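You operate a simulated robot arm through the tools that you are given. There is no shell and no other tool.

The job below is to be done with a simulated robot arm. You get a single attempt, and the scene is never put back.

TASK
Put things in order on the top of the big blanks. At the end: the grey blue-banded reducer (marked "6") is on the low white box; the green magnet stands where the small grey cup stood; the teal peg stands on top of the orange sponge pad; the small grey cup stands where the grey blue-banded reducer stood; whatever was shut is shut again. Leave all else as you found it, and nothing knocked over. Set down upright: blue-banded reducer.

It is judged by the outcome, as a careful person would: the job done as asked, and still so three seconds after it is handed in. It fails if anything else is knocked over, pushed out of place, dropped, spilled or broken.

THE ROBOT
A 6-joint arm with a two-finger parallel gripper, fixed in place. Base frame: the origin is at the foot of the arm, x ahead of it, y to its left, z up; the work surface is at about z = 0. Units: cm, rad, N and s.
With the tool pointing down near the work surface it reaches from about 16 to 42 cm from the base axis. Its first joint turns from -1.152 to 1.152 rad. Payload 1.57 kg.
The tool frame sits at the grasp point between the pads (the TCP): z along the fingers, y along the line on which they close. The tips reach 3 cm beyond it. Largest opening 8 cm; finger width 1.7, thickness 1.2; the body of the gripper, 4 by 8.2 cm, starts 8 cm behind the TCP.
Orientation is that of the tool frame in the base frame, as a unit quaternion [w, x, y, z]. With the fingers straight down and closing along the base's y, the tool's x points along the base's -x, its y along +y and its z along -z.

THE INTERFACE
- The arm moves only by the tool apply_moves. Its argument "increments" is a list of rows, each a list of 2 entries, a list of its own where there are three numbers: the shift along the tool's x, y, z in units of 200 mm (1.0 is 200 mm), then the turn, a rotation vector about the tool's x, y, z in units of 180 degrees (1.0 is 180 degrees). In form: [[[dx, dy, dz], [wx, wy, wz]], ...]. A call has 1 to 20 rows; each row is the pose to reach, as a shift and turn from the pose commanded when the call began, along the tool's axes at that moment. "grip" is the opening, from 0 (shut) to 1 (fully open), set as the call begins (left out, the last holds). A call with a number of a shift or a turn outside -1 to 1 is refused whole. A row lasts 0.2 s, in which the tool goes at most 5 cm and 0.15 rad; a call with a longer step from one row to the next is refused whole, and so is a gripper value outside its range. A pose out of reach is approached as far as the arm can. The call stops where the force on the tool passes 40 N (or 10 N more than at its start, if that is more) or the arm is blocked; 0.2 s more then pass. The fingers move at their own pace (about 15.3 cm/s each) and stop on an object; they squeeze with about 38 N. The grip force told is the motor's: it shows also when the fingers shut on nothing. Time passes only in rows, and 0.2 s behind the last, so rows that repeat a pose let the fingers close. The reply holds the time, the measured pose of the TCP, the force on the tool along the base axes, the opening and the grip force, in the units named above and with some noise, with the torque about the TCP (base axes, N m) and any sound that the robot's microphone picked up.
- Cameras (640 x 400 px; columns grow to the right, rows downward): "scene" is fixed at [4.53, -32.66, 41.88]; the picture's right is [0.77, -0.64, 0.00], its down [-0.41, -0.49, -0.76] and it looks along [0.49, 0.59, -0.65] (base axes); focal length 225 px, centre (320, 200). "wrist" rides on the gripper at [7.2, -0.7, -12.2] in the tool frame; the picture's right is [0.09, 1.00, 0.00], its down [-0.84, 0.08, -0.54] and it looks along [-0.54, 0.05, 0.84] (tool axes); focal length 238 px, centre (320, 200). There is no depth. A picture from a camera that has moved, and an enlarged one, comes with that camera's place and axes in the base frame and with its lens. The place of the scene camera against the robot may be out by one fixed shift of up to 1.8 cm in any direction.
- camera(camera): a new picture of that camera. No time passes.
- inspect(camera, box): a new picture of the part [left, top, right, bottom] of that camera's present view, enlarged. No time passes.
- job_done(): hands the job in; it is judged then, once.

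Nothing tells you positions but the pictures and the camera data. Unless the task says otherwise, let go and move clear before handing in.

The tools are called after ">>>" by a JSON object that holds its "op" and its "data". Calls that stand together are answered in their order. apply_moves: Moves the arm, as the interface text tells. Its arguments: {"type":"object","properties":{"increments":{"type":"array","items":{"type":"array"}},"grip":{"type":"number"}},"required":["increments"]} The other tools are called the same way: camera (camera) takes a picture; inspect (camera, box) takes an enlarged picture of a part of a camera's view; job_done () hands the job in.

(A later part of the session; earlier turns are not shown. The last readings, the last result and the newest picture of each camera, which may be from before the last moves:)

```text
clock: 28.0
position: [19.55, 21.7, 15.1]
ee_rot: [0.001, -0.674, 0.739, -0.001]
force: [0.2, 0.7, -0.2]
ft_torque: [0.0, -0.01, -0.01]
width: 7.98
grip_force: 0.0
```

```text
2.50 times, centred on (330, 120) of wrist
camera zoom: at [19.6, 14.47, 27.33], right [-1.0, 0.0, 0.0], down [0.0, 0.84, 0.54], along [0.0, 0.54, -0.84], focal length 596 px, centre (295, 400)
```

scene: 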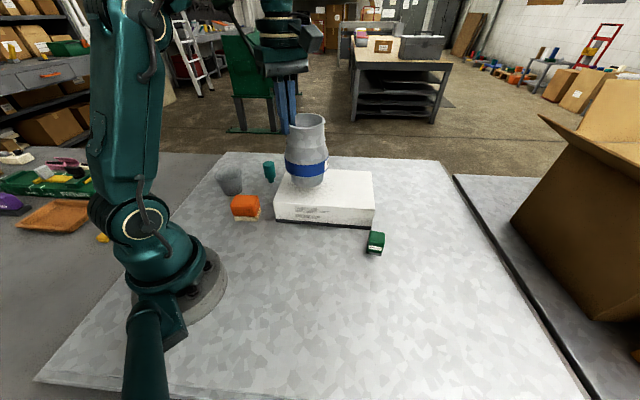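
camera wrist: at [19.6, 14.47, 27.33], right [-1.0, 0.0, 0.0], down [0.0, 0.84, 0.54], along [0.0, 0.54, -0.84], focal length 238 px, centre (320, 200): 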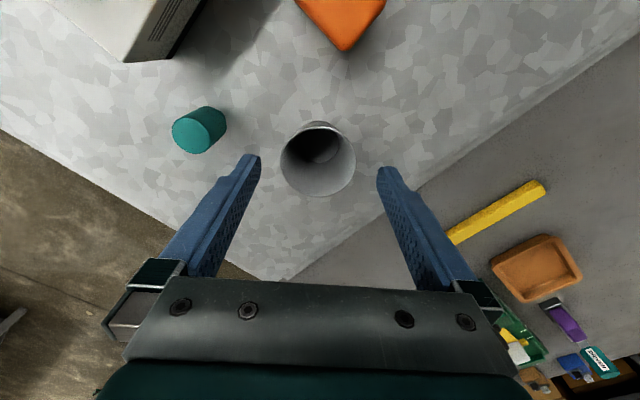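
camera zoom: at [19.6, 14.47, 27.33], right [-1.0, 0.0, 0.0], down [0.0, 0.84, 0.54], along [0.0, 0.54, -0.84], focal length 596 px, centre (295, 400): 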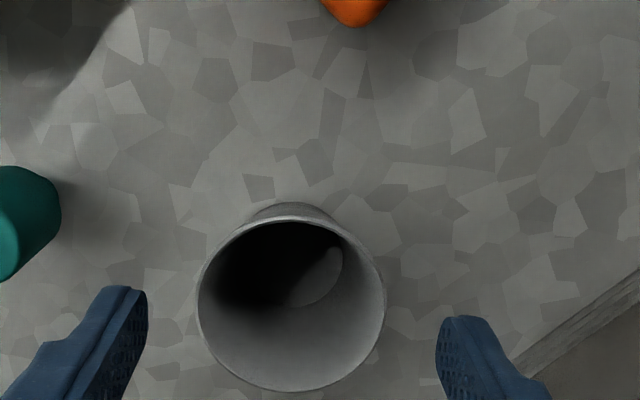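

Triangulating gives the cup rim at (19.7, 23.25), z ≈ 7.25, diameter about 6.9 cm. I will centre over it with the tips still above the rim and check the clearances.

>>> {"op": "apply_moves", "data": {"increments": [[[-0.04, 0, 0.05], [0, 0, 0]], [[-0.078, -0.001, 0.11], [0, 0, 0]], [[-0.078, -0.001, 0.17], [0, 0, 0]], [[-0.078, -0.001, 0.17], [0, 0, 0]]]}}

>>> {"op": "camera", "data": {"camera": "wrist"}}

>>> {"op": "inspect", "data": {"camera": "scene", "box": [200, 130, 300, 230]}}

```text
clock: 29.0
position: [19.69, 23.13, 11.71]
ee_rot: [0.001, -0.674, 0.739, -0.001]
force: [-0.4, 0.0, 0.5]
ft_torque: [-0.04, -0.03, 0.01]
width: 8.0
grip_force: 0.0
```

```text
taken
camera wrist: at [19.67, 15.99, 24.01], right [-1.0, 0.0, 0.0], down [0.0, 0.84, 0.54], along [0.0, 0.54, -0.84], focal length 238 px, centre (320, 200)
```

wrist: 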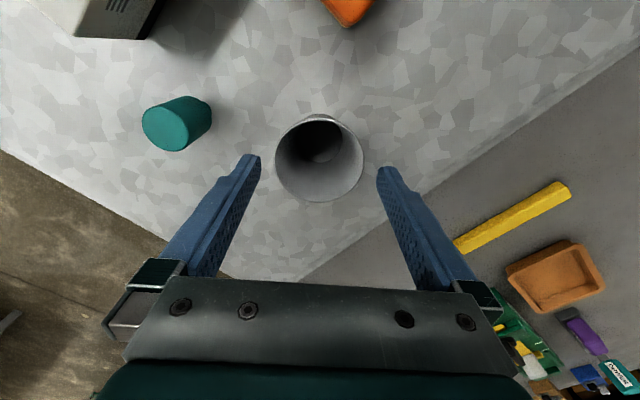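

```text
4.00 times, centred on (250, 180) of scene
camera zoom: at [4.53, -32.66, 41.88], right [0.77, -0.64, 0.0], down [-0.41, -0.49, -0.76], along [0.49, 0.59, -0.65], focal length 900 px, centre (600, 280)
```

zoom: 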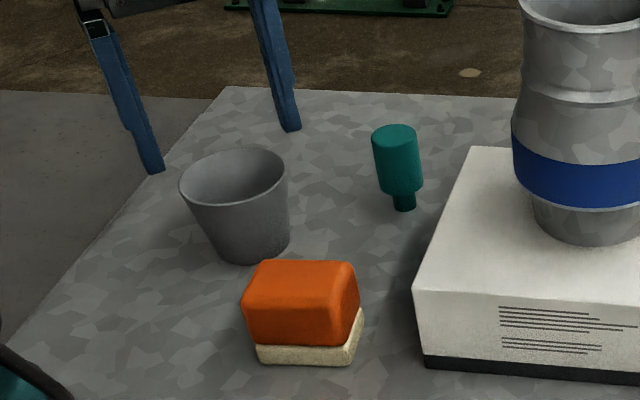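

The cup is centred between the fingers. I will descend around it.

>>> {"op": "apply_moves", "data": {"increments": [[[0, 0, 0.06], [0, 0, 0]], [[0, 0, 0.12], [0, 0, 0]], [[0, 0, 0.18], [0, 0, 0]], [[0, 0, 0.225], [0, 0, 0]], [[0, 0, 0.24], [0, 0, 0]], [[0, 0, 0.24], [0, 0, 0]]]}}

>>> {"op": "camera", "data": {"camera": "wrist"}}

>>> {"op": "inspect", "data": {"camera": "scene", "box": [200, 130, 300, 230]}}

```text
clock: 30.4
position: [19.75, 23.24, 7.01]
ee_rot: [0.001, -0.674, 0.739, -0.001]
force: [-0.2, 0.4, 0.1]
ft_torque: [0.02, -0.04, 0.0]
width: 7.98
grip_force: 0.1
```

```text
taken
camera wrist: at [19.75, 16.01, 19.29], right [-1.0, 0.0, 0.0], down [0.0, 0.84, 0.54], along [0.0, 0.54, -0.84], focal length 238 px, centre (320, 200)
```

wrist: 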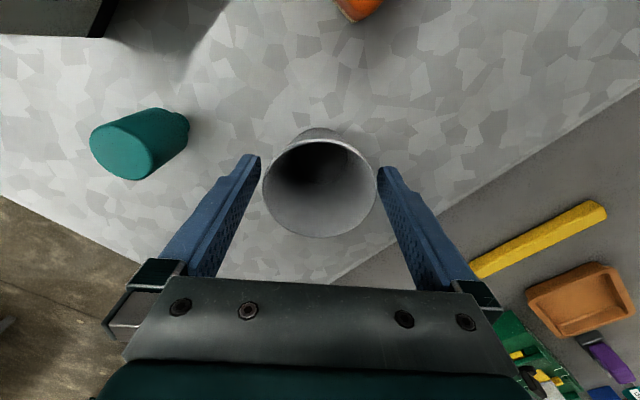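

```text
4.00 times, centred on (250, 180) of scene
camera zoom: at [4.53, -32.66, 41.88], right [0.77, -0.64, 0.0], down [-0.41, -0.49, -0.76], along [0.49, 0.59, -0.65], focal length 900 px, centre (600, 280)
```

zoom: 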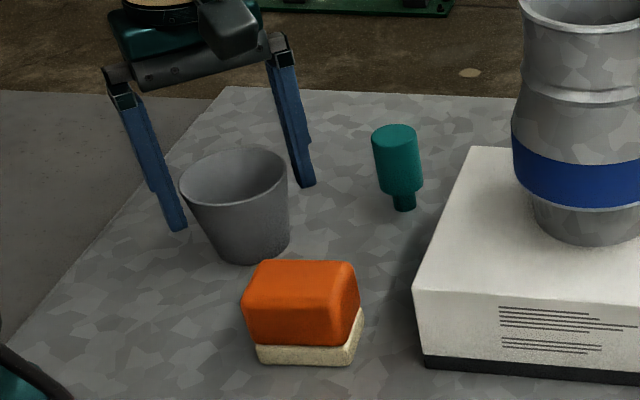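

The cup is straddled with no contact. I will nudge to centre and close.

>>> {"op": "apply_moves", "data": {"increments": [[[0.007, 0, 0], [0, 0, 0]], [[0.007, 0, 0], [0, 0, 0]]]}}

>>> {"op": "apply_moves", "data": {"increments": [[[0, 0, 0], [0, 0, 0]], [[0, 0, 0], [0, 0, 0]], [[0, 0, 0], [0, 0, 0]]], "grip": 0}}

>>> {"op": "camera", "data": {"camera": "wrist"}}

>>> {"op": "inspect", "data": {"camera": "scene", "box": [200, 130, 300, 230]}}

```text
clock: 31.0
position: [19.81, 23.0, 7.24]
ee_rot: [0.0, -0.674, 0.739, -0.001]
force: [-0.7, 0.2, 1.0]
ft_torque: [0.01, -0.02, 0.0]
width: 8.01
grip_force: 0.1
```

```text
clock: 31.8
position: [19.73, 23.03, 7.11]
ee_rot: [0.001, -0.674, 0.739, 0.0]
force: [-0.1, -0.4, 2.4]
ft_torque: [0.01, 0.11, 0.0]
width: 7.03
grip_force: 38.0
```

```text
taken
camera wrist: at [19.79, 15.81, 19.33], right [-1.0, 0.0, 0.0], down [0.0, 0.84, 0.54], along [0.0, 0.54, -0.84], focal length 238 px, centre (320, 200)
```

wrist: 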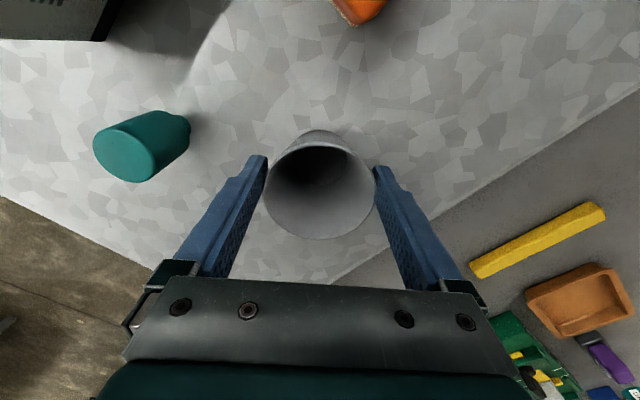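

```text
4.00 times, centred on (250, 180) of scene
camera zoom: at [4.53, -32.66, 41.88], right [0.77, -0.64, 0.0], down [-0.41, -0.49, -0.76], along [0.49, 0.59, -0.65], focal length 900 px, centre (600, 280)
```

zoom: 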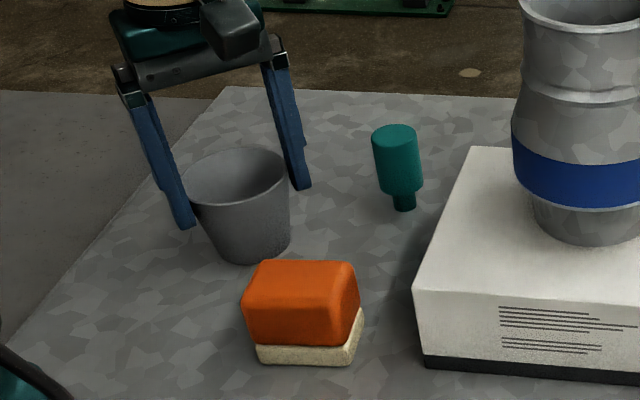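

The cup is held at 7.03 cm width, and its original spot is (19.75, 23.1) for the magnet. I will lift it gently and look.

>>> {"op": "apply_moves", "data": {"increments": [[[0, 0, -0.01], [0, 0, 0]], [[0, 0, -0.03], [0, 0, 0]], [[0, 0, -0.06], [0, 0, 0]], [[0, 0, -0.1], [0, 0, 0]], [[0, 0, -0.1], [0, 0, 0]]]}}

>>> {"op": "camera", "data": {"camera": "wrist"}}

>>> {"op": "inspect", "data": {"camera": "scene", "box": [200, 130, 300, 230]}}

```text
clock: 33.0
position: [19.89, 22.96, 9.07]
ee_rot: [0.001, -0.674, 0.739, -0.001]
force: [-0.5, 0.0, -0.2]
ft_torque: [0.0, -0.01, 0.0]
width: 7.05
grip_force: 38.3
```

```text
taken
camera wrist: at [19.76, 15.77, 21.31], right [-1.0, 0.0, 0.0], down [0.0, 0.84, 0.54], along [0.0, 0.54, -0.84], focal length 238 px, centre (320, 200)
```

wrist: 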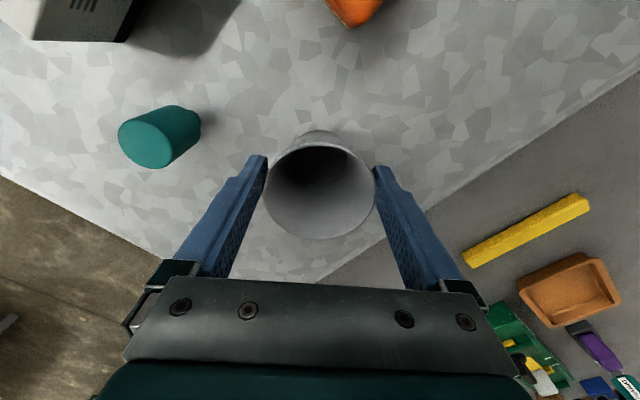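

```text
4.00 times, centred on (250, 180) of scene
camera zoom: at [4.53, -32.66, 41.88], right [0.77, -0.64, 0.0], down [-0.41, -0.49, -0.76], along [0.49, 0.59, -0.65], focal length 900 px, centre (600, 280)
```

zoom: 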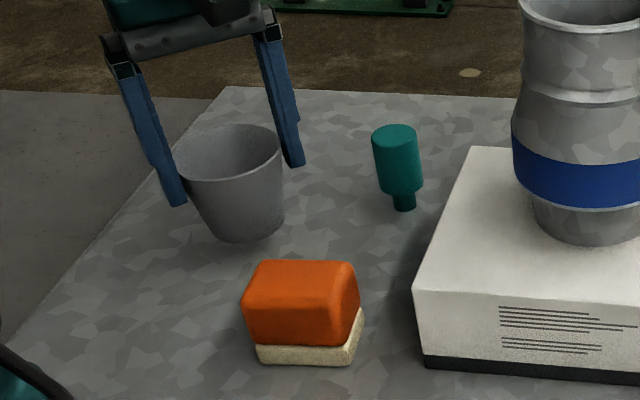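

The cup hangs straight. I will lift it to a safe height and turn the gripper back to its first heading before carrying it across.

>>> {"op": "apply_moves", "data": {"increments": [[[0, 0, -0.05], [0, 0, 0]], [[0, 0, -0.12], [0, 0, 0]], [[0, 0, -0.2], [0, 0, 0]], [[0, 0, -0.28], [0, 0, 0.02]], [[0, 0, -0.36], [0, 0, 0.06]], [[0, 0, -0.43], [0, 0, 0.1]], [[0, 0, -0.46], [0, 0, 0.14]], [[0, 0, -0.46], [0, 0, 0.18]], [[0, 0, -0.46], [0, 0, 0.22]], [[0, 0, -0.46], [0, 0, 0.26]], [[0, 0, -0.46], [0, 0, 0.3]], [[0, 0, -0.46], [0, 0, 0.34]], [[0, 0, -0.46], [0, 0, 0.38]], [[0, 0, -0.46], [0, 0, 0.42]], [[0, 0, -0.46], [0, 0, 0.45]], [[0, 0, -0.46], [0, 0, 0.47]], [[0, 0, -0.46], [0, 0, 0.47]]]}}

>>> {"op": "camera", "data": {"camera": "wrist"}}

```text
clock: 36.6
position: [19.75, 23.05, 18.36]
ee_rot: [0.001, -0.002, 1.0, 0.001]
force: [0.3, -0.3, -1.3]
ft_torque: [0.01, 0.01, 0.02]
width: 7.05
grip_force: 37.7
```

```text
taken
camera wrist: at [12.54, 22.31, 30.47], right [-0.09, 1.0, 0.0], down [0.84, 0.08, 0.54], along [0.54, 0.05, -0.84], focal length 238 px, centre (320, 200)
```

wrist: 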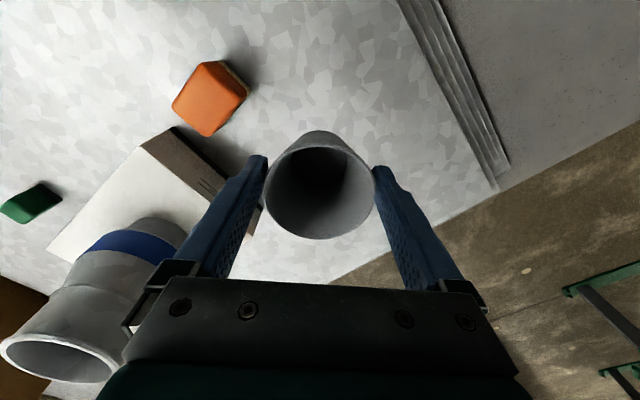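

Now I will carry the cup across toward the reducer's former place, at a height that clears everything.

>>> {"op": "apply_moves", "data": {"increments": [[[-0.003, -0.06, 0], [0, 0, 0]], [[-0.006, -0.2, 0], [0, 0, 0]], [[-0.01, -0.36, 0], [0, 0, 0]], [[-0.015, -0.52, 0], [0, 0, 0]], [[-0.02, -0.68, 0], [0, 0, 0]], [[-0.0225, -0.84, 0], [0, 0, 0]], [[-0.0225, -1.0, 0], [0, 0, 0]]]}}

>>> {"op": "apply_moves", "data": {"increments": [[[-0.003, -0.1, 0], [0, 0, 0]], [[-0.01, -0.25, 0], [0, 0, 0]], [[-0.015, -0.4, 0], [0, 0, 0]], [[-0.02, -0.55, 0], [0, 0, 0]], [[-0.03, -0.7, 0], [0, 0, 0]], [[-0.04, -0.85, 0], [0, 0, 0]], [[-0.045, -0.97, 0], [0, 0, 0]], [[-0.045, -1.0, 0], [0, 0, 0]]]}}

>>> {"op": "camera", "data": {"camera": "wrist"}}

>>> {"op": "camera", "data": {"camera": "scene"}}

```text
clock: 38.2
position: [20.62, 2.86, 18.1]
ee_rot: [0.002, -0.001, 1.0, 0.0]
force: [-0.1, -1.0, -0.1]
ft_torque: [0.0, 0.03, 0.0]
width: 7.02
grip_force: 38.1
```

```text
clock: 40.0
position: [21.16, -17.1, 18.22]
ee_rot: [0.001, -0.002, 1.0, 0.0]
force: [-0.1, 0.5, -0.2]
ft_torque: [0.01, 0.0, 0.01]
width: 7.02
grip_force: 38.3
```

```text
taken
camera wrist: at [13.96, -17.81, 30.51], right [-0.09, 1.0, 0.0], down [0.84, 0.08, 0.54], along [0.54, 0.05, -0.84], focal length 238 px, centre (320, 200)
```

wrist: 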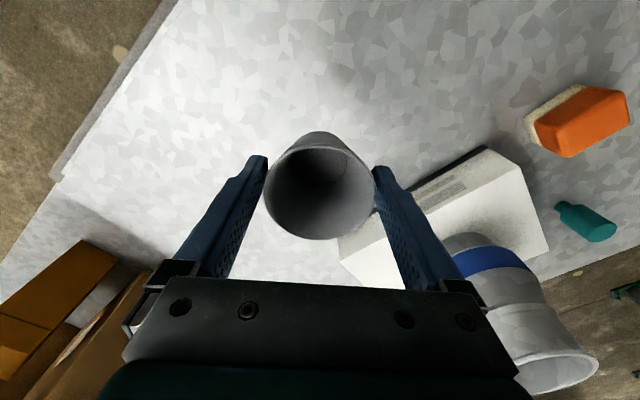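

```text
taken
```

scene: 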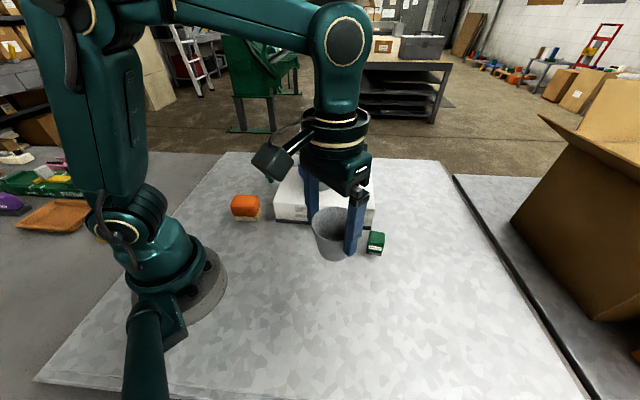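

The cup is nearly there. I will move the last 5.5 cm sideways and lower to about a centimetre above the table.

>>> {"op": "apply_moves", "data": {"increments": [[[0, -0.1, 0], [0, 0, 0]], [[0.001, -0.2, 0.05], [0, 0, 0]], [[0.002, -0.27, 0.15], [0, 0, 0]], [[0.003, -0.277, 0.25], [0, 0, 0]], [[0.003, -0.277, 0.35], [0, 0, 0]], [[0.003, -0.277, 0.43], [0, 0, 0]], [[0.003, -0.277, 0.49], [0, 0, 0]], [[0.003, -0.277, 0.5], [0, 0, 0]], [[0.003, -0.277, 0.5], [0, 0, 0]]]}}

>>> {"op": "inspect", "data": {"camera": "scene", "box": [290, 220, 418, 340]}}

>>> {"op": "camera", "data": {"camera": "wrist"}}

```text
clock: 42.0
position: [20.95, -22.45, 8.14]
ee_rot: [0.0, -0.001, 1.0, 0.001]
force: [0.6, 0.3, 0.0]
ft_torque: [-0.02, 0.04, -0.01]
width: 7.04
grip_force: 37.9
```

```text
3.33 times, centred on (354, 280) of scene
camera zoom: at [4.53, -32.66, 41.88], right [0.77, -0.64, 0.0], down [-0.41, -0.49, -0.76], along [0.49, 0.59, -0.65], focal length 750 px, centre (207, -67)
```

zoom: 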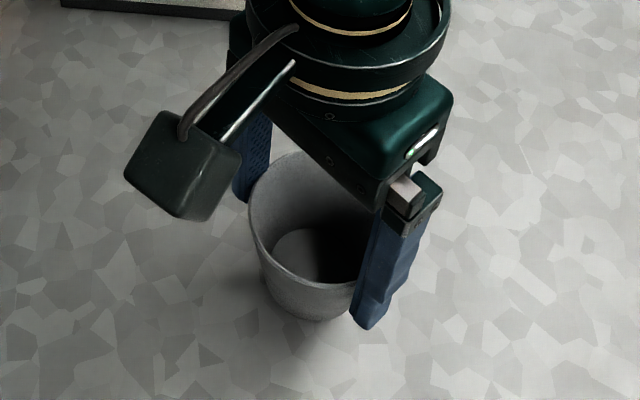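

```text
taken
camera wrist: at [13.89, -23.12, 20.37], right [-0.09, 1.0, 0.0], down [0.84, 0.08, 0.54], along [0.54, 0.05, -0.84], focal length 238 px, centre (320, 200)
```

wrist: 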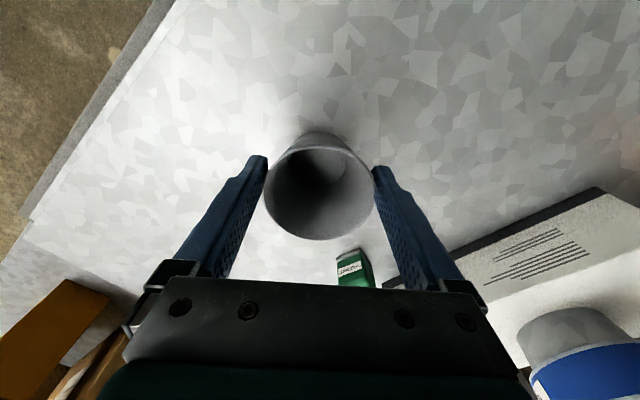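

The cup hovers about 1 cm up, close to the reducer's old footprint. I will trim it a few millimetres to (20.75, -22.8) and lower it until it touches.

>>> {"op": "apply_moves", "data": {"increments": [[[0.01, -0.0175, 0.01], [0, 0, 0]], [[0.01, -0.0175, 0.025], [0, 0, 0]], [[0.01, -0.0175, 0.035], [0, 0, 0]], [[0.01, -0.0175, 0.042], [0, 0, 0]], [[0.01, -0.0175, 0.042], [0, 0, 0]]]}}

>>> {"op": "apply_moves", "data": {"increments": [[[0, 0, 0.003], [0, 0, 0]], [[0, 0, 0.006], [0, 0, 0]], [[0, 0, 0.006], [0, 0, 0]]]}}

```text
clock: 43.2
position: [21.0, -22.84, 7.5]
ee_rot: [0.001, -0.001, 1.0, -0.001]
force: [0.5, -0.4, -0.5]
ft_torque: [0.03, 0.02, 0.03]
width: 7.03
grip_force: 37.1
```

```text
clock: 44.0
position: [21.08, -22.73, 7.26]
ee_rot: [0.001, -0.001, 1.0, 0.0]
force: [0.5, 0.1, -0.1]
ft_torque: [-0.01, 0.02, 0.01]
width: 7.04
grip_force: 38.6
```

No contact yet, so I will continue a millimetre at a time.

>>> {"op": "apply_moves", "data": {"increments": [[[0, 0, 0.003], [0, 0, 0]], [[0, 0, 0.005], [0, 0, 0]], [[0, 0, 0.005], [0, 0, 0]]]}}

>>> {"op": "apply_moves", "data": {"increments": [[[0, 0, 0.003], [0, 0, 0]], [[0, 0, 0.003], [0, 0, 0]]]}}

>>> {"op": "inspect", "data": {"camera": "scene", "box": [290, 220, 418, 340]}}

```text
clock: 44.8
position: [20.99, -22.85, 7.21]
ee_rot: [0.001, 0.0, 1.0, 0.0]
force: [-0.3, -0.3, -0.9]
ft_torque: [-0.01, 0.01, 0.02]
width: 7.06
grip_force: 38.2
```

```text
clock: 45.4
position: [20.91, -22.9, 7.12]
ee_rot: [0.001, 0.0, 1.0, 0.0]
force: [-1.2, 0.1, -0.5]
ft_torque: [-0.06, 0.0, -0.03]
width: 7.04
grip_force: 38.1
```

```text
3.33 times, centred on (354, 280) of scene
camera zoom: at [4.53, -32.66, 41.88], right [0.77, -0.64, 0.0], down [-0.41, -0.49, -0.76], along [0.49, 0.59, -0.65], focal length 750 px, centre (207, -67)
```

zoom: 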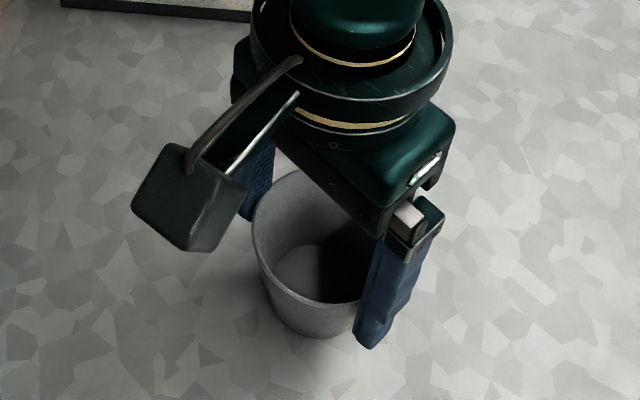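

The cup is about at table level by height, so I will take one more tiny step to confirm contact.

>>> {"op": "apply_moves", "data": {"increments": [[[0, 0, 0.004], [0, 0, 0]], [[0, 0, 0.004], [0, 0, 0]]]}}

```text
clock: 46.0
position: [20.97, -22.85, 7.1]
ee_rot: [0.001, -0.002, 1.0, -0.001]
force: [-0.3, -0.6, 2.7]
ft_torque: [0.02, 0.09, 0.02]
width: 7.0
grip_force: 38.3
```

It has touched the table lightly. I will open fully and then raise straight up.

>>> {"op": "apply_moves", "data": {"increments": [[[0, 0, 0], [0, 0, 0]], [[0, 0, 0], [0, 0, 0]]], "grip": 1}}

>>> {"op": "apply_moves", "data": {"increments": [[[0, 0, -0.05], [0, 0, 0]], [[0, 0, -0.15], [0, 0, 0]], [[0, 0, -0.3], [0, 0, 0]], [[0, 0, -0.5], [0, 0, 0]], [[0, 0, -0.6], [0, 0, 0]], [[0, 0, -0.6], [0, 0, 0]]]}}

>>> {"op": "camera", "data": {"camera": "wrist"}}

>>> {"op": "inspect", "data": {"camera": "scene", "box": [290, 220, 418, 340]}}

```text
clock: 46.6
position: [20.98, -22.75, 7.1]
ee_rot: [0.001, 0.0, 1.0, 0.001]
force: [0.7, -0.6, -0.1]
ft_torque: [0.0, 0.04, 0.01]
width: 8.02
grip_force: 0.1
```

```text
clock: 48.0
position: [20.68, -22.81, 19.21]
ee_rot: [0.001, -0.001, 1.0, 0.0]
force: [-0.3, -0.5, 0.0]
ft_torque: [-0.01, 0.0, -0.02]
width: 8.0
grip_force: 0.0
```

```text
taken
camera wrist: at [13.59, -23.53, 31.42], right [-0.09, 1.0, 0.0], down [0.84, 0.08, 0.54], along [0.54, 0.05, -0.84], focal length 238 px, centre (320, 200)
```

wrist: 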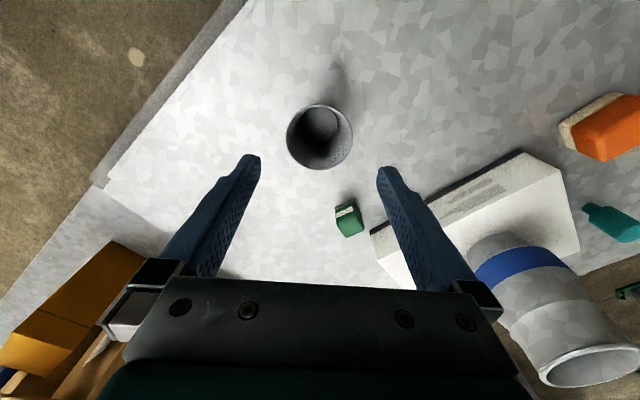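

```text
3.33 times, centred on (354, 280) of scene
camera zoom: at [4.53, -32.66, 41.88], right [0.77, -0.64, 0.0], down [-0.41, -0.49, -0.76], along [0.49, 0.59, -0.65], focal length 750 px, centre (207, -67)
```

zoom: 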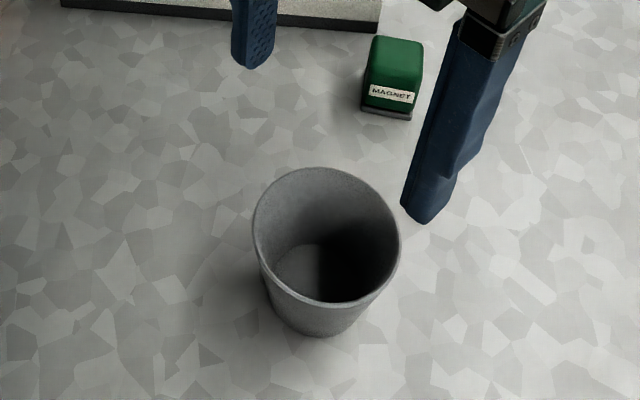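

The cup stands upright on the reducer's old spot. Next is the green magnet, starting with a close look from here.

>>> {"op": "inspect", "data": {"camera": "wrist", "box": [300, 170, 400, 260]}}

>>> {"op": "inspect", "data": {"camera": "scene", "box": [350, 215, 400, 265]}}

```text
4.44 times, centred on (350, 215) of wrist
camera zoom: at [13.59, -23.53, 31.42], right [-0.09, 1.0, 0.0], down [0.84, 0.08, 0.54], along [0.54, 0.05, -0.84], focal length 1059 px, centre (187, 133)
```

zoom: 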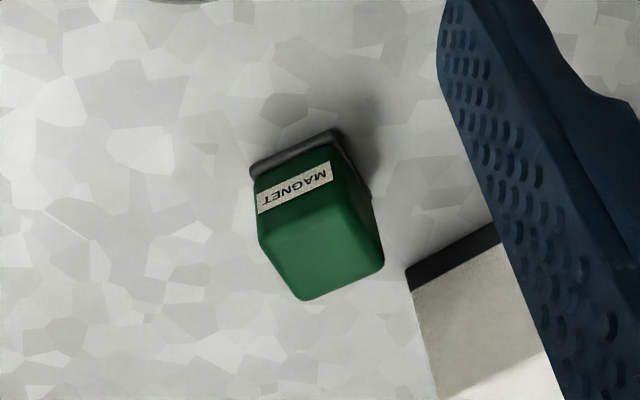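

```text
8.00 times, centred on (375, 240) of scene
camera zoom: at [4.53, -32.66, 41.88], right [0.77, -0.64, 0.0], down [-0.41, -0.49, -0.76], along [0.49, 0.59, -0.65], focal length 1799 px, centre (-120, -120)
```

zoom: 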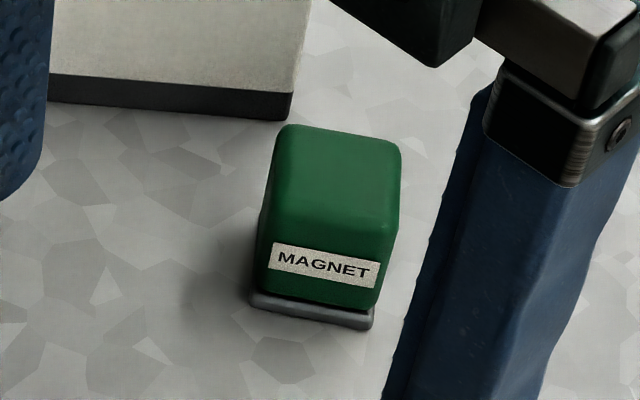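

The magnet stands at about (35.4, -17), turned about 25 degrees and about 4 cm tall. I will move over it with the gripper turned to match and look again.

>>> {"op": "apply_moves", "data": {"increments": [[[-0.13, 0.05, 0], [0, 0, -0.03]], [[-0.28, 0.11, 0.05], [0, 0, -0.065]], [[-0.43, 0.17, 0.12], [0, 0, -0.1]], [[-0.56, 0.22, 0.2], [0, 0, -0.125]], [[-0.665, 0.265, 0.26], [0, 0, -0.139]], [[-0.665, 0.265, 0.26], [0, 0, -0.139]]], "grip": 0.8}}

>>> {"op": "camera", "data": {"camera": "wrist"}}

>>> {"op": "inspect", "data": {"camera": "wrist", "box": [260, 120, 380, 230]}}

```text
clock: 49.4
position: [34.48, -17.3, 13.76]
ee_rot: [0.001, -0.218, 0.976, -0.001]
force: [0.6, -0.4, -0.3]
ft_torque: [-0.02, -0.01, -0.02]
width: 6.41
grip_force: 0.1
```

```text
taken
camera wrist: at [28.23, -21.02, 26.02], right [-0.51, 0.86, 0.0], down [0.72, 0.43, 0.54], along [0.47, 0.27, -0.84], focal length 238 px, centre (320, 200)
```

wrist: 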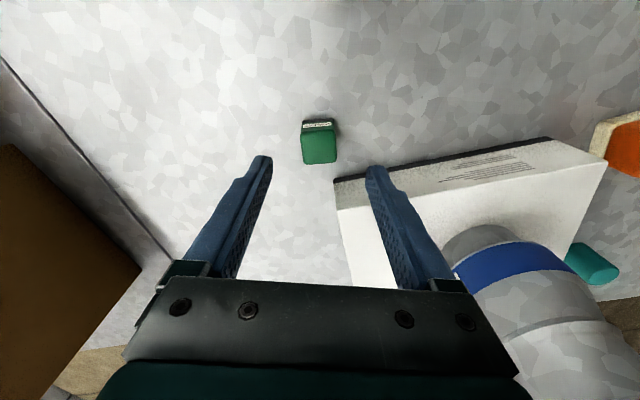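

```text
3.64 times, centred on (320, 175) of wrist
camera zoom: at [28.23, -21.02, 26.02], right [-0.51, 0.86, 0.0], down [0.72, 0.43, 0.54], along [0.47, 0.27, -0.84], focal length 867 px, centre (320, 291)
```

zoom: 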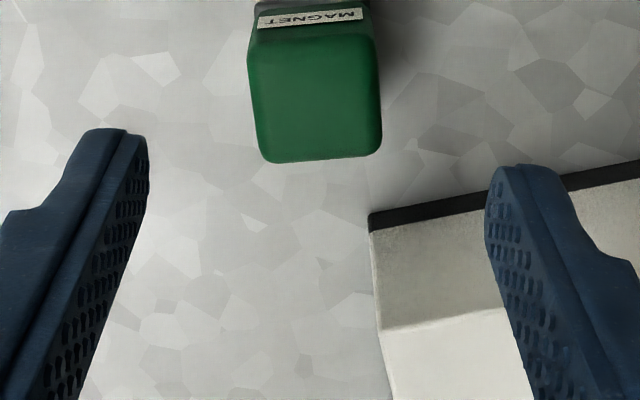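

The magnet is a block about 3.2 cm square and 4 cm tall, centred near (35.3, -17.1) and turned 35 degrees. I will turn 10 degrees more and hover just over it.

>>> {"op": "apply_moves", "data": {"increments": [[[-0.015, -0.003, 0.08], [0, 0, -0.02]], [[-0.03, -0.006, 0.18], [0, 0, -0.045]], [[-0.039, -0.0073, 0.26], [0, 0, -0.055]], [[-0.039, -0.0073, 0.3], [0, 0, -0.055]], [[-0.039, -0.0073, 0.3], [0, 0, -0.055]]]}}

>>> {"op": "camera", "data": {"camera": "wrist"}}

>>> {"op": "inspect", "data": {"camera": "scene", "box": [340, 200, 410, 270]}}

```text
clock: 50.6
position: [35.05, -17.21, 8.04]
ee_rot: [0.001, -0.302, 0.953, -0.001]
force: [0.7, -0.5, 0.6]
ft_torque: [-0.04, -0.01, 0.01]
width: 6.41
grip_force: 0.1
```

```text
taken
camera wrist: at [29.49, -21.97, 20.21], right [-0.65, 0.76, 0.0], down [0.64, 0.54, 0.54], along [0.41, 0.35, -0.84], focal length 238 px, centre (320, 200)
```

wrist: 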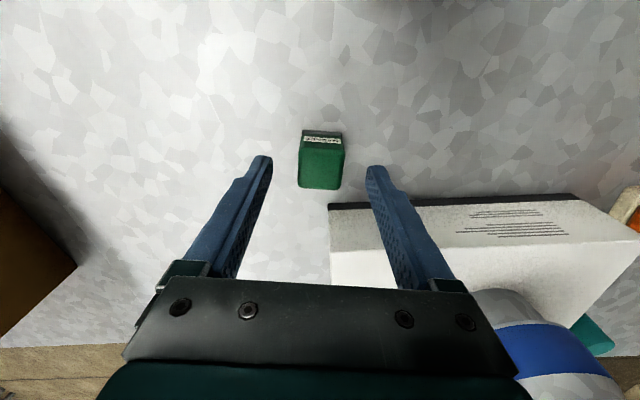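

```text
5.71 times, centred on (375, 235) of scene
camera zoom: at [4.53, -32.66, 41.88], right [0.77, -0.64, 0.0], down [-0.41, -0.49, -0.76], along [0.49, 0.59, -0.65], focal length 1285 px, centre (6, 0)
```

zoom: 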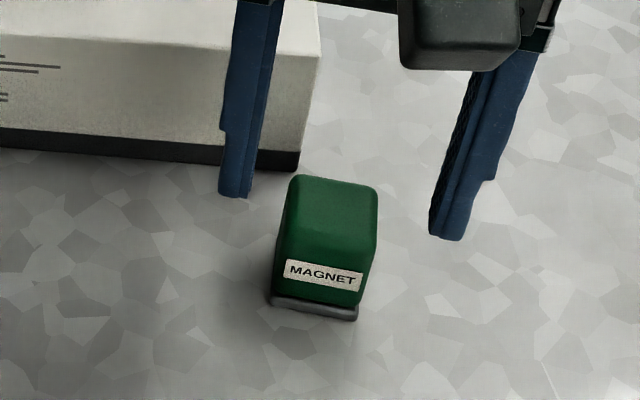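

>>> {"op": "inspect", "data": {"camera": "wrist", "box": [240, 110, 400, 220]}}

```text
3.64 times, centred on (320, 165) of wrist
camera zoom: at [29.49, -21.97, 20.21], right [-0.65, 0.76, 0.0], down [0.64, 0.54, 0.54], along [0.41, 0.35, -0.84], focal length 867 px, centre (320, 327)
```

zoom: 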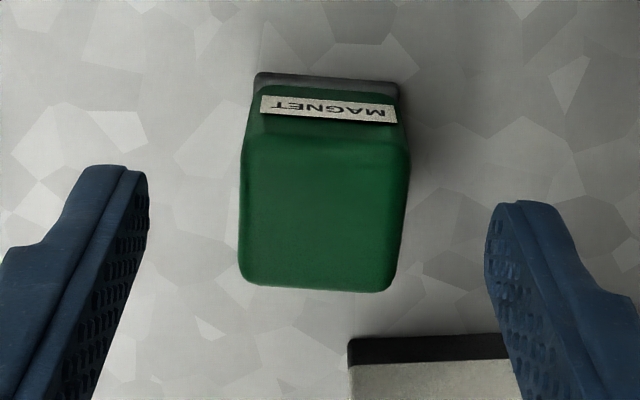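

The gripper is aligned with the magnet to within a few degrees. I will move 2 mm forward, descend around it and close.

>>> {"op": "apply_moves", "data": {"increments": [[[-0.0125, 0.003, 0.05], [0, 0, 0]], [[-0.0125, 0.003, 0.1], [0, 0, 0]], [[-0.0125, 0.003, 0.15], [0, 0, 0]], [[-0.0125, 0.003, 0.19], [0, 0, 0]], [[-0.0125, 0.003, 0.2], [0, 0, 0]], [[-0.0125, 0.003, 0.2], [0, 0, 0]]]}}

>>> {"op": "camera", "data": {"camera": "wrist"}}

>>> {"op": "inspect", "data": {"camera": "scene", "box": [340, 200, 410, 270]}}

```text
clock: 52.0
position: [35.05, -17.03, 3.94]
ee_rot: [0.002, -0.301, 0.954, -0.001]
force: [-0.7, -0.5, -0.3]
ft_torque: [-0.01, -0.01, -0.01]
width: 6.41
grip_force: 0.0
```

```text
taken
camera wrist: at [29.64, -21.75, 16.14], right [-0.65, 0.76, 0.0], down [0.64, 0.54, 0.54], along [0.41, 0.35, -0.84], focal length 238 px, centre (320, 200)
```

wrist: 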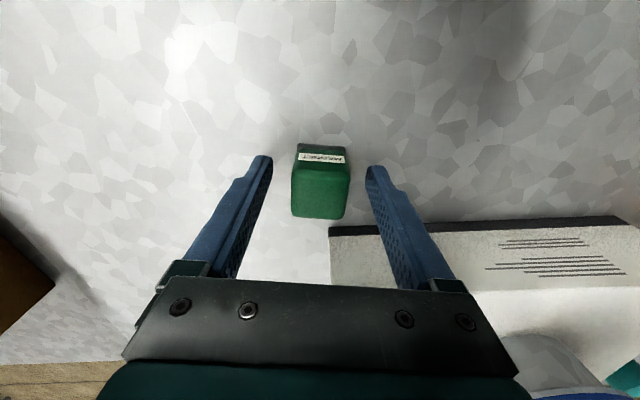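

```text
5.71 times, centred on (375, 235) of scene
camera zoom: at [4.53, -32.66, 41.88], right [0.77, -0.64, 0.0], down [-0.41, -0.49, -0.76], along [0.49, 0.59, -0.65], focal length 1285 px, centre (6, 0)
```

zoom: 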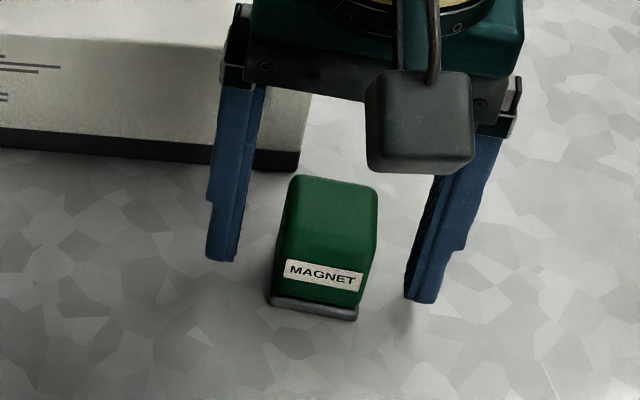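

The fingers are evenly placed either side. Closing now.

>>> {"op": "apply_moves", "data": {"increments": [[[0, 0, 0], [0, 0, 0]], [[0, 0, 0], [0, 0, 0]], [[0, 0, 0], [0, 0, 0]]], "grip": 0}}

>>> {"op": "apply_moves", "data": {"increments": [[[0, 0, -0.01], [0, 0, 0]], [[0, 0, -0.03], [0, 0, 0]], [[0, 0, -0.06], [0, 0, 0]], [[0, 0, -0.06], [0, 0, 0]]]}}

>>> {"op": "camera", "data": {"camera": "wrist"}}

>>> {"op": "inspect", "data": {"camera": "scene", "box": [340, 200, 410, 270]}}

```text
clock: 52.8
position: [35.16, -17.08, 3.91]
ee_rot: [0.001, -0.302, 0.953, 0.0]
force: [-0.2, 0.2, 0.2]
ft_torque: [-0.02, 0.01, 0.06]
width: 3.3
grip_force: 38.4
```

```text
clock: 53.8
position: [35.11, -17.13, 5.13]
ee_rot: [0.001, -0.301, 0.954, -0.001]
force: [-0.3, -0.1, -1.6]
ft_torque: [0.0, 0.01, 0.0]
width: 3.33
grip_force: 37.9
```

```text
taken
camera wrist: at [29.59, -21.81, 17.32], right [-0.65, 0.76, 0.0], down [0.64, 0.54, 0.54], along [0.41, 0.35, -0.84], focal length 238 px, centre (320, 200)
```

wrist: 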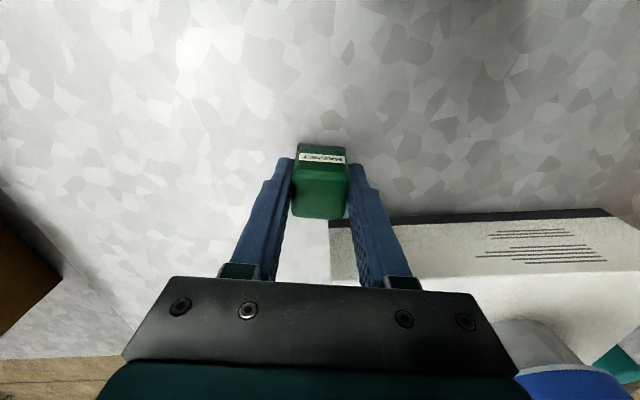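

```text
5.71 times, centred on (375, 235) of scene
camera zoom: at [4.53, -32.66, 41.88], right [0.77, -0.64, 0.0], down [-0.41, -0.49, -0.76], along [0.49, 0.59, -0.65], focal length 1285 px, centre (6, 0)
```

zoom: 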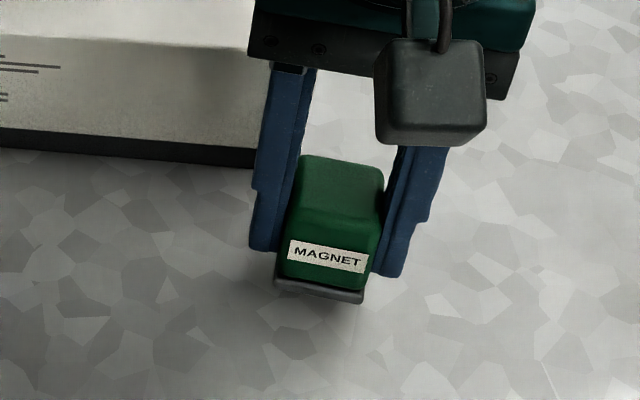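

The magnet is held squarely at 3.3 cm. I will lift it, draw it back toward the arm, then swing it round in front of the box to the cup's old place.

>>> {"op": "apply_moves", "data": {"increments": [[[0, 0, -0.1], [0, 0, 0]], [[0.0, 0.0, -0.2], [0, 0, 0]], [[0.04, 0.07, -0.28], [0, 0, 0]], [[0.1, 0.18, -0.36], [0, 0, 0]], [[0.17, 0.31, -0.46], [0, 0, 0]], [[0.24, 0.43, -0.56], [0, 0, 0]], [[0.2985, 0.54, -0.65], [0, 0, 0]], [[0.2985, 0.54, -0.65], [0, 0, 0]]]}}

>>> {"op": "camera", "data": {"camera": "scene"}}

```text
clock: 55.6
position: [24.16, -11.75, 17.98]
ee_rot: [0.001, -0.302, 0.953, -0.001]
force: [-0.6, -0.4, -0.1]
ft_torque: [-0.01, 0.0, 0.03]
width: 3.31
grip_force: 37.6
```

```text
taken
```

scene: 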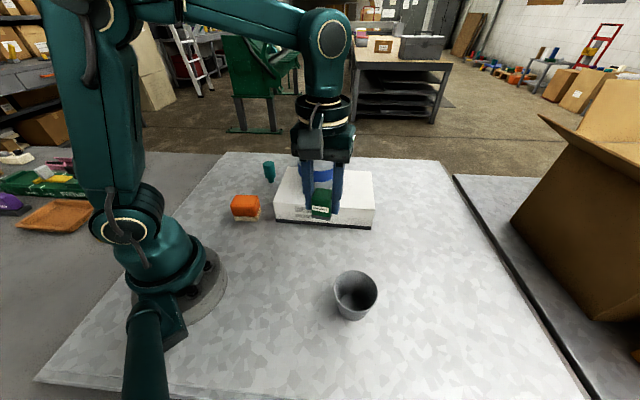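

The way round is clear. I will continue in two legs at the same height.

>>> {"op": "apply_moves", "data": {"increments": [[[-0.02, 0.06, 0], [0, 0, 0]], [[-0.07, 0.2, 0], [0, 0, 0]], [[-0.12, 0.34, 0], [0, 0, 0]], [[-0.17, 0.48, 0], [0, 0, 0]], [[-0.22, 0.62, 0], [0, 0, 0]], [[-0.2545, 0.7215, 0], [0, 0, 0]]]}}

>>> {"op": "apply_moves", "data": {"increments": [[[-0.06, 0.09, 0], [0, 0, 0]], [[-0.16, 0.23, 0], [0, 0, 0]], [[-0.26, 0.38, 0], [0, 0, 0]], [[-0.36, 0.525, 0], [0, 0, 0]], [[-0.46, 0.67, 0], [0, 0, 0]], [[-0.54, 0.787, 0], [0, 0, 0]], [[-0.568, 0.827, 0], [0, 0, 0]], [[-0.568, 0.827, 0], [0, 0, 0]]]}}

>>> {"op": "camera", "data": {"camera": "wrist"}}

>>> {"op": "camera", "data": {"camera": "scene"}}

```text
clock: 57.0
position: [20.07, 3.13, 18.01]
ee_rot: [0.001, -0.302, 0.953, 0.0]
force: [0.1, -0.8, -1.2]
ft_torque: [0.0, 0.0, -0.02]
width: 3.31
grip_force: 37.6
```

```text
clock: 58.8
position: [19.69, 23.02, 18.05]
ee_rot: [0.0, -0.301, 0.954, -0.001]
force: [0.2, 0.8, -0.4]
ft_torque: [0.02, 0.02, -0.01]
width: 3.33
grip_force: 38.2
```

```text
taken
camera wrist: at [14.23, 18.32, 30.37], right [-0.65, 0.76, 0.0], down [0.64, 0.54, 0.54], along [0.41, 0.35, -0.84], focal length 238 px, centre (320, 200)
```

wrist: 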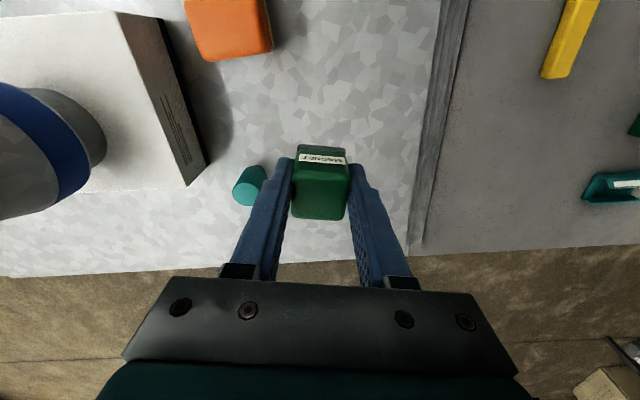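

```text
taken
```

scene: 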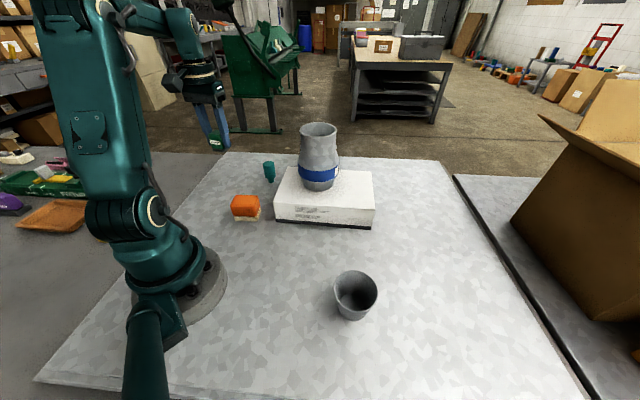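

The magnet is above the cup's old spot. I will lower it to just above the table, then in small steps.

>>> {"op": "apply_moves", "data": {"increments": [[[0, 0, 0.1], [0, 0, 0]], [[0, 0, 0.25], [0, 0, 0]], [[0, 0, 0.4], [0, 0, 0]], [[0, 0, 0.53], [0, 0, 0]], [[0, 0, 0.63], [0, 0, 0]], [[0, 0, 0.675], [0, 0, 0]], [[0, 0, 0.675], [0, 0, 0]]]}}

>>> {"op": "apply_moves", "data": {"increments": [[[0, 0, 0.01], [0, 0, 0]], [[0, 0, 0.02], [0, 0, 0]], [[0, 0, 0.025], [0, 0, 0]], [[0, 0, 0.025], [0, 0, 0]]]}}

>>> {"op": "apply_moves", "data": {"increments": [[[0, 0, 0.003], [0, 0, 0]], [[0, 0, 0.005], [0, 0, 0]], [[0, 0, 0.005], [0, 0, 0]]]}}

>>> {"op": "inspect", "data": {"camera": "scene", "box": [200, 130, 300, 230]}}

```text
clock: 60.4
position: [19.78, 23.02, 4.42]
ee_rot: [0.001, -0.301, 0.954, -0.001]
force: [-0.1, 0.2, -1.1]
ft_torque: [0.03, 0.0, 0.01]
width: 3.3
grip_force: 37.9
```

```text
clock: 61.4
position: [19.7, 23.06, 4.08]
ee_rot: [0.001, -0.302, 0.953, 0.0]
force: [0.0, -0.5, -0.3]
ft_torque: [-0.01, 0.0, -0.03]
width: 3.31
grip_force: 38.3
```

```text
clock: 62.2
position: [19.86, 23.05, 3.92]
ee_rot: [0.001, -0.302, 0.953, -0.001]
force: [-0.2, 0.7, -0.4]
ft_torque: [0.0, 0.03, -0.02]
width: 3.3
grip_force: 37.8
```

```text
4.00 times, centred on (250, 180) of scene
camera zoom: at [4.53, -32.66, 41.88], right [0.77, -0.64, 0.0], down [-0.41, -0.49, -0.76], along [0.49, 0.59, -0.65], focal length 900 px, centre (600, 280)
```

zoom: 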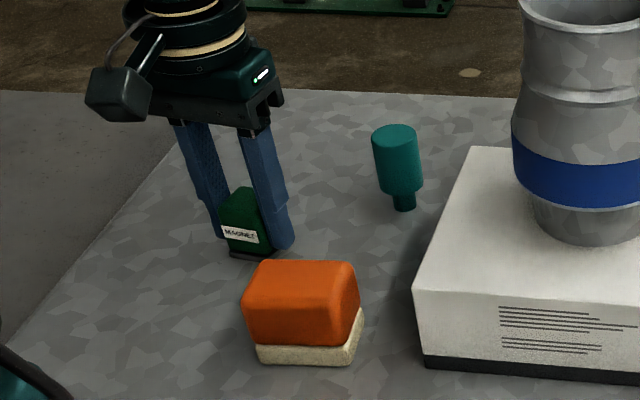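

It should be about at the table. I will step down a little more to feel contact.

>>> {"op": "apply_moves", "data": {"increments": [[[0, 0, 0.003], [0, 0, 0]], [[0, 0, 0.003], [0, 0, 0]]]}}

>>> {"op": "apply_moves", "data": {"increments": [[[0, 0, 0.003], [0, 0, 0]], [[0, 0, 0.003], [0, 0, 0]]]}}

```text
clock: 62.8
position: [19.79, 23.2, 3.95]
ee_rot: [0.002, -0.301, 0.953, -0.001]
force: [-1.4, -0.1, 1.0]
ft_torque: [-0.01, -0.01, -0.02]
width: 3.33
grip_force: 38.0
```

```text
clock: 63.4
position: [19.78, 23.05, 3.9]
ee_rot: [0.001, -0.302, 0.953, 0.001]
force: [-3.7, 1.7, 10.9]
ft_torque: [0.09, 0.14, 0.01]
width: 3.34
grip_force: 37.9
```

Contact is felt (11 N). I will open to about 5.5 cm and rise straight up.

>>> {"op": "apply_moves", "data": {"increments": [[[0, 0, -0.003], [0, 0, 0]], [[0, 0, -0.003], [0, 0, 0]]]}}

>>> {"op": "apply_moves", "data": {"increments": [[[0, 0, 0], [0, 0, 0]], [[0, 0, 0], [0, 0, 0]]], "grip": 0.7}}

>>> {"op": "apply_moves", "data": {"increments": [[[0, 0, -0.05], [0, 0, 0]], [[0, 0, -0.15], [0, 0, 0]], [[0, 0, -0.3], [0, 0, 0]], [[0, 0, -0.5], [0, 0, 0]], [[0, 0, -0.6], [0, 0, 0]], [[0, 0, -0.6], [0, 0, 0]]]}}

>>> {"op": "camera", "data": {"camera": "wrist"}}

>>> {"op": "inspect", "data": {"camera": "scene", "box": [200, 130, 300, 230]}}

```text
clock: 64.0
position: [19.89, 23.01, 3.87]
ee_rot: [0.0, -0.302, 0.953, -0.001]
force: [1.0, 0.9, 0.8]
ft_torque: [0.08, -0.05, -0.02]
width: 3.31
grip_force: 38.3
```

```text
clock: 64.6
position: [19.91, 23.07, 3.89]
ee_rot: [0.001, -0.302, 0.953, 0.0]
force: [0.2, -0.3, 0.2]
ft_torque: [0.0, 0.03, 0.0]
width: 5.62
grip_force: 0.1
```

```text
clock: 66.0
position: [19.67, 22.87, 15.74]
ee_rot: [0.001, -0.301, 0.953, -0.002]
force: [-0.1, 0.3, -0.7]
ft_torque: [0.02, -0.01, 0.02]
width: 5.6
grip_force: 0.1
```

```text
taken
camera wrist: at [14.18, 18.32, 28.06], right [-0.65, 0.76, 0.0], down [0.64, 0.54, 0.54], along [0.41, 0.35, -0.84], focal length 238 px, centre (320, 200)
```

wrist: 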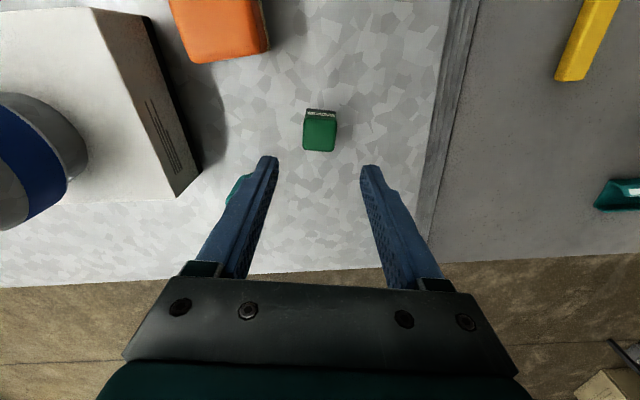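

```text
4.00 times, centred on (250, 180) of scene
camera zoom: at [4.53, -32.66, 41.88], right [0.77, -0.64, 0.0], down [-0.41, -0.49, -0.76], along [0.49, 0.59, -0.65], focal length 900 px, centre (600, 280)
```

zoom: 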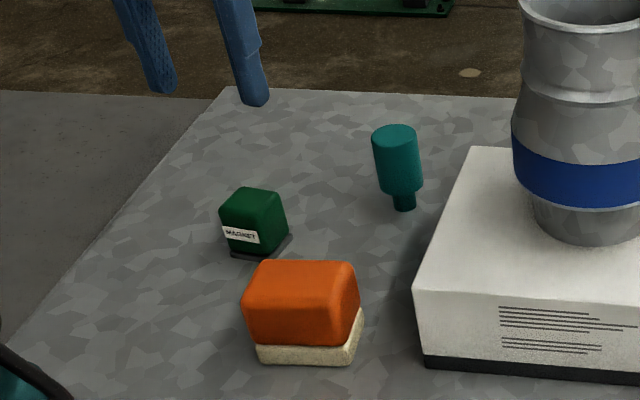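

The magnet stands in place. Now the peg: I will move nearer, still high, for a measuring view of it.

>>> {"op": "apply_moves", "data": {"increments": [[[-0.05, -0.1, 0], [0, 0, 0]], [[-0.12, -0.24, 0.02], [0, 0, 0]], [[-0.1865, -0.369, 0.06], [0, 0, 0]], [[-0.1865, -0.369, 0.06], [0, 0, 0]]]}}

>>> {"op": "camera", "data": {"camera": "wrist"}}

>>> {"op": "inspect", "data": {"camera": "wrist", "box": [250, 90, 390, 200]}}

>>> {"op": "inspect", "data": {"camera": "scene", "box": [225, 145, 305, 225]}}

```text
clock: 67.0
position: [27.14, 19.18, 14.56]
ee_rot: [0.002, -0.302, 0.953, 0.0]
force: [0.4, 0.0, 0.4]
ft_torque: [0.03, 0.0, 0.02]
width: 5.6
grip_force: 0.0
```

```text
taken
camera wrist: at [21.58, 14.58, 26.85], right [-0.65, 0.76, 0.0], down [0.64, 0.54, 0.54], along [0.41, 0.35, -0.84], focal length 238 px, centre (320, 200)
```

wrist: 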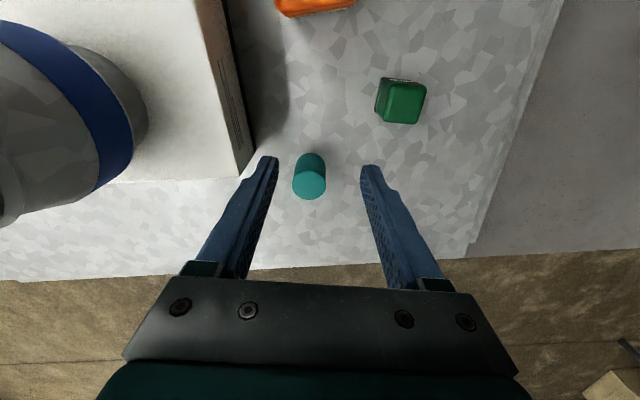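

```text
3.64 times, centred on (320, 145) of wrist
camera zoom: at [21.58, 14.58, 26.85], right [-0.65, 0.76, 0.0], down [0.64, 0.54, 0.54], along [0.41, 0.35, -0.84], focal length 867 px, centre (320, 400)
```

zoom: 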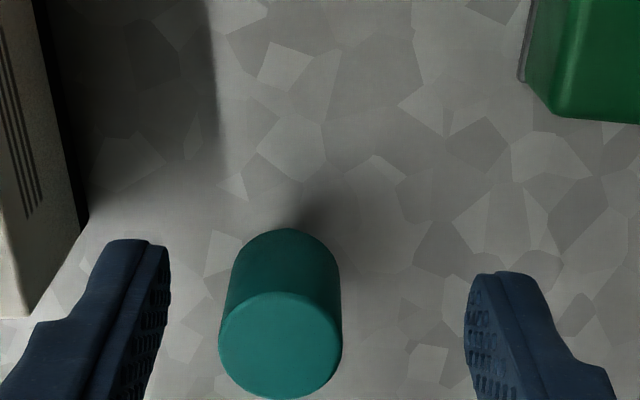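

```text
5.00 times, centred on (265, 185) of scene
camera zoom: at [4.53, -32.66, 41.88], right [0.77, -0.64, 0.0], down [-0.41, -0.49, -0.76], along [0.49, 0.59, -0.65], focal length 1125 px, centre (595, 275)
```

zoom: 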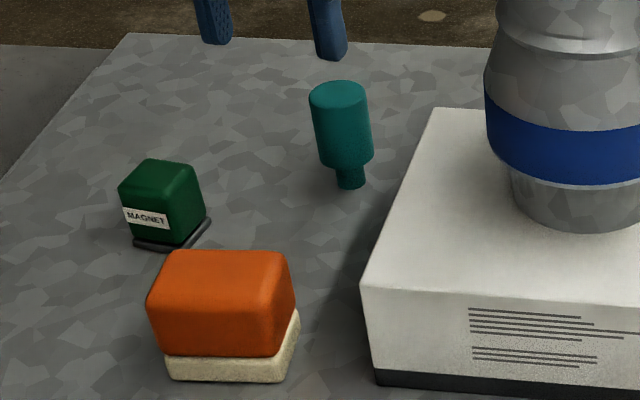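

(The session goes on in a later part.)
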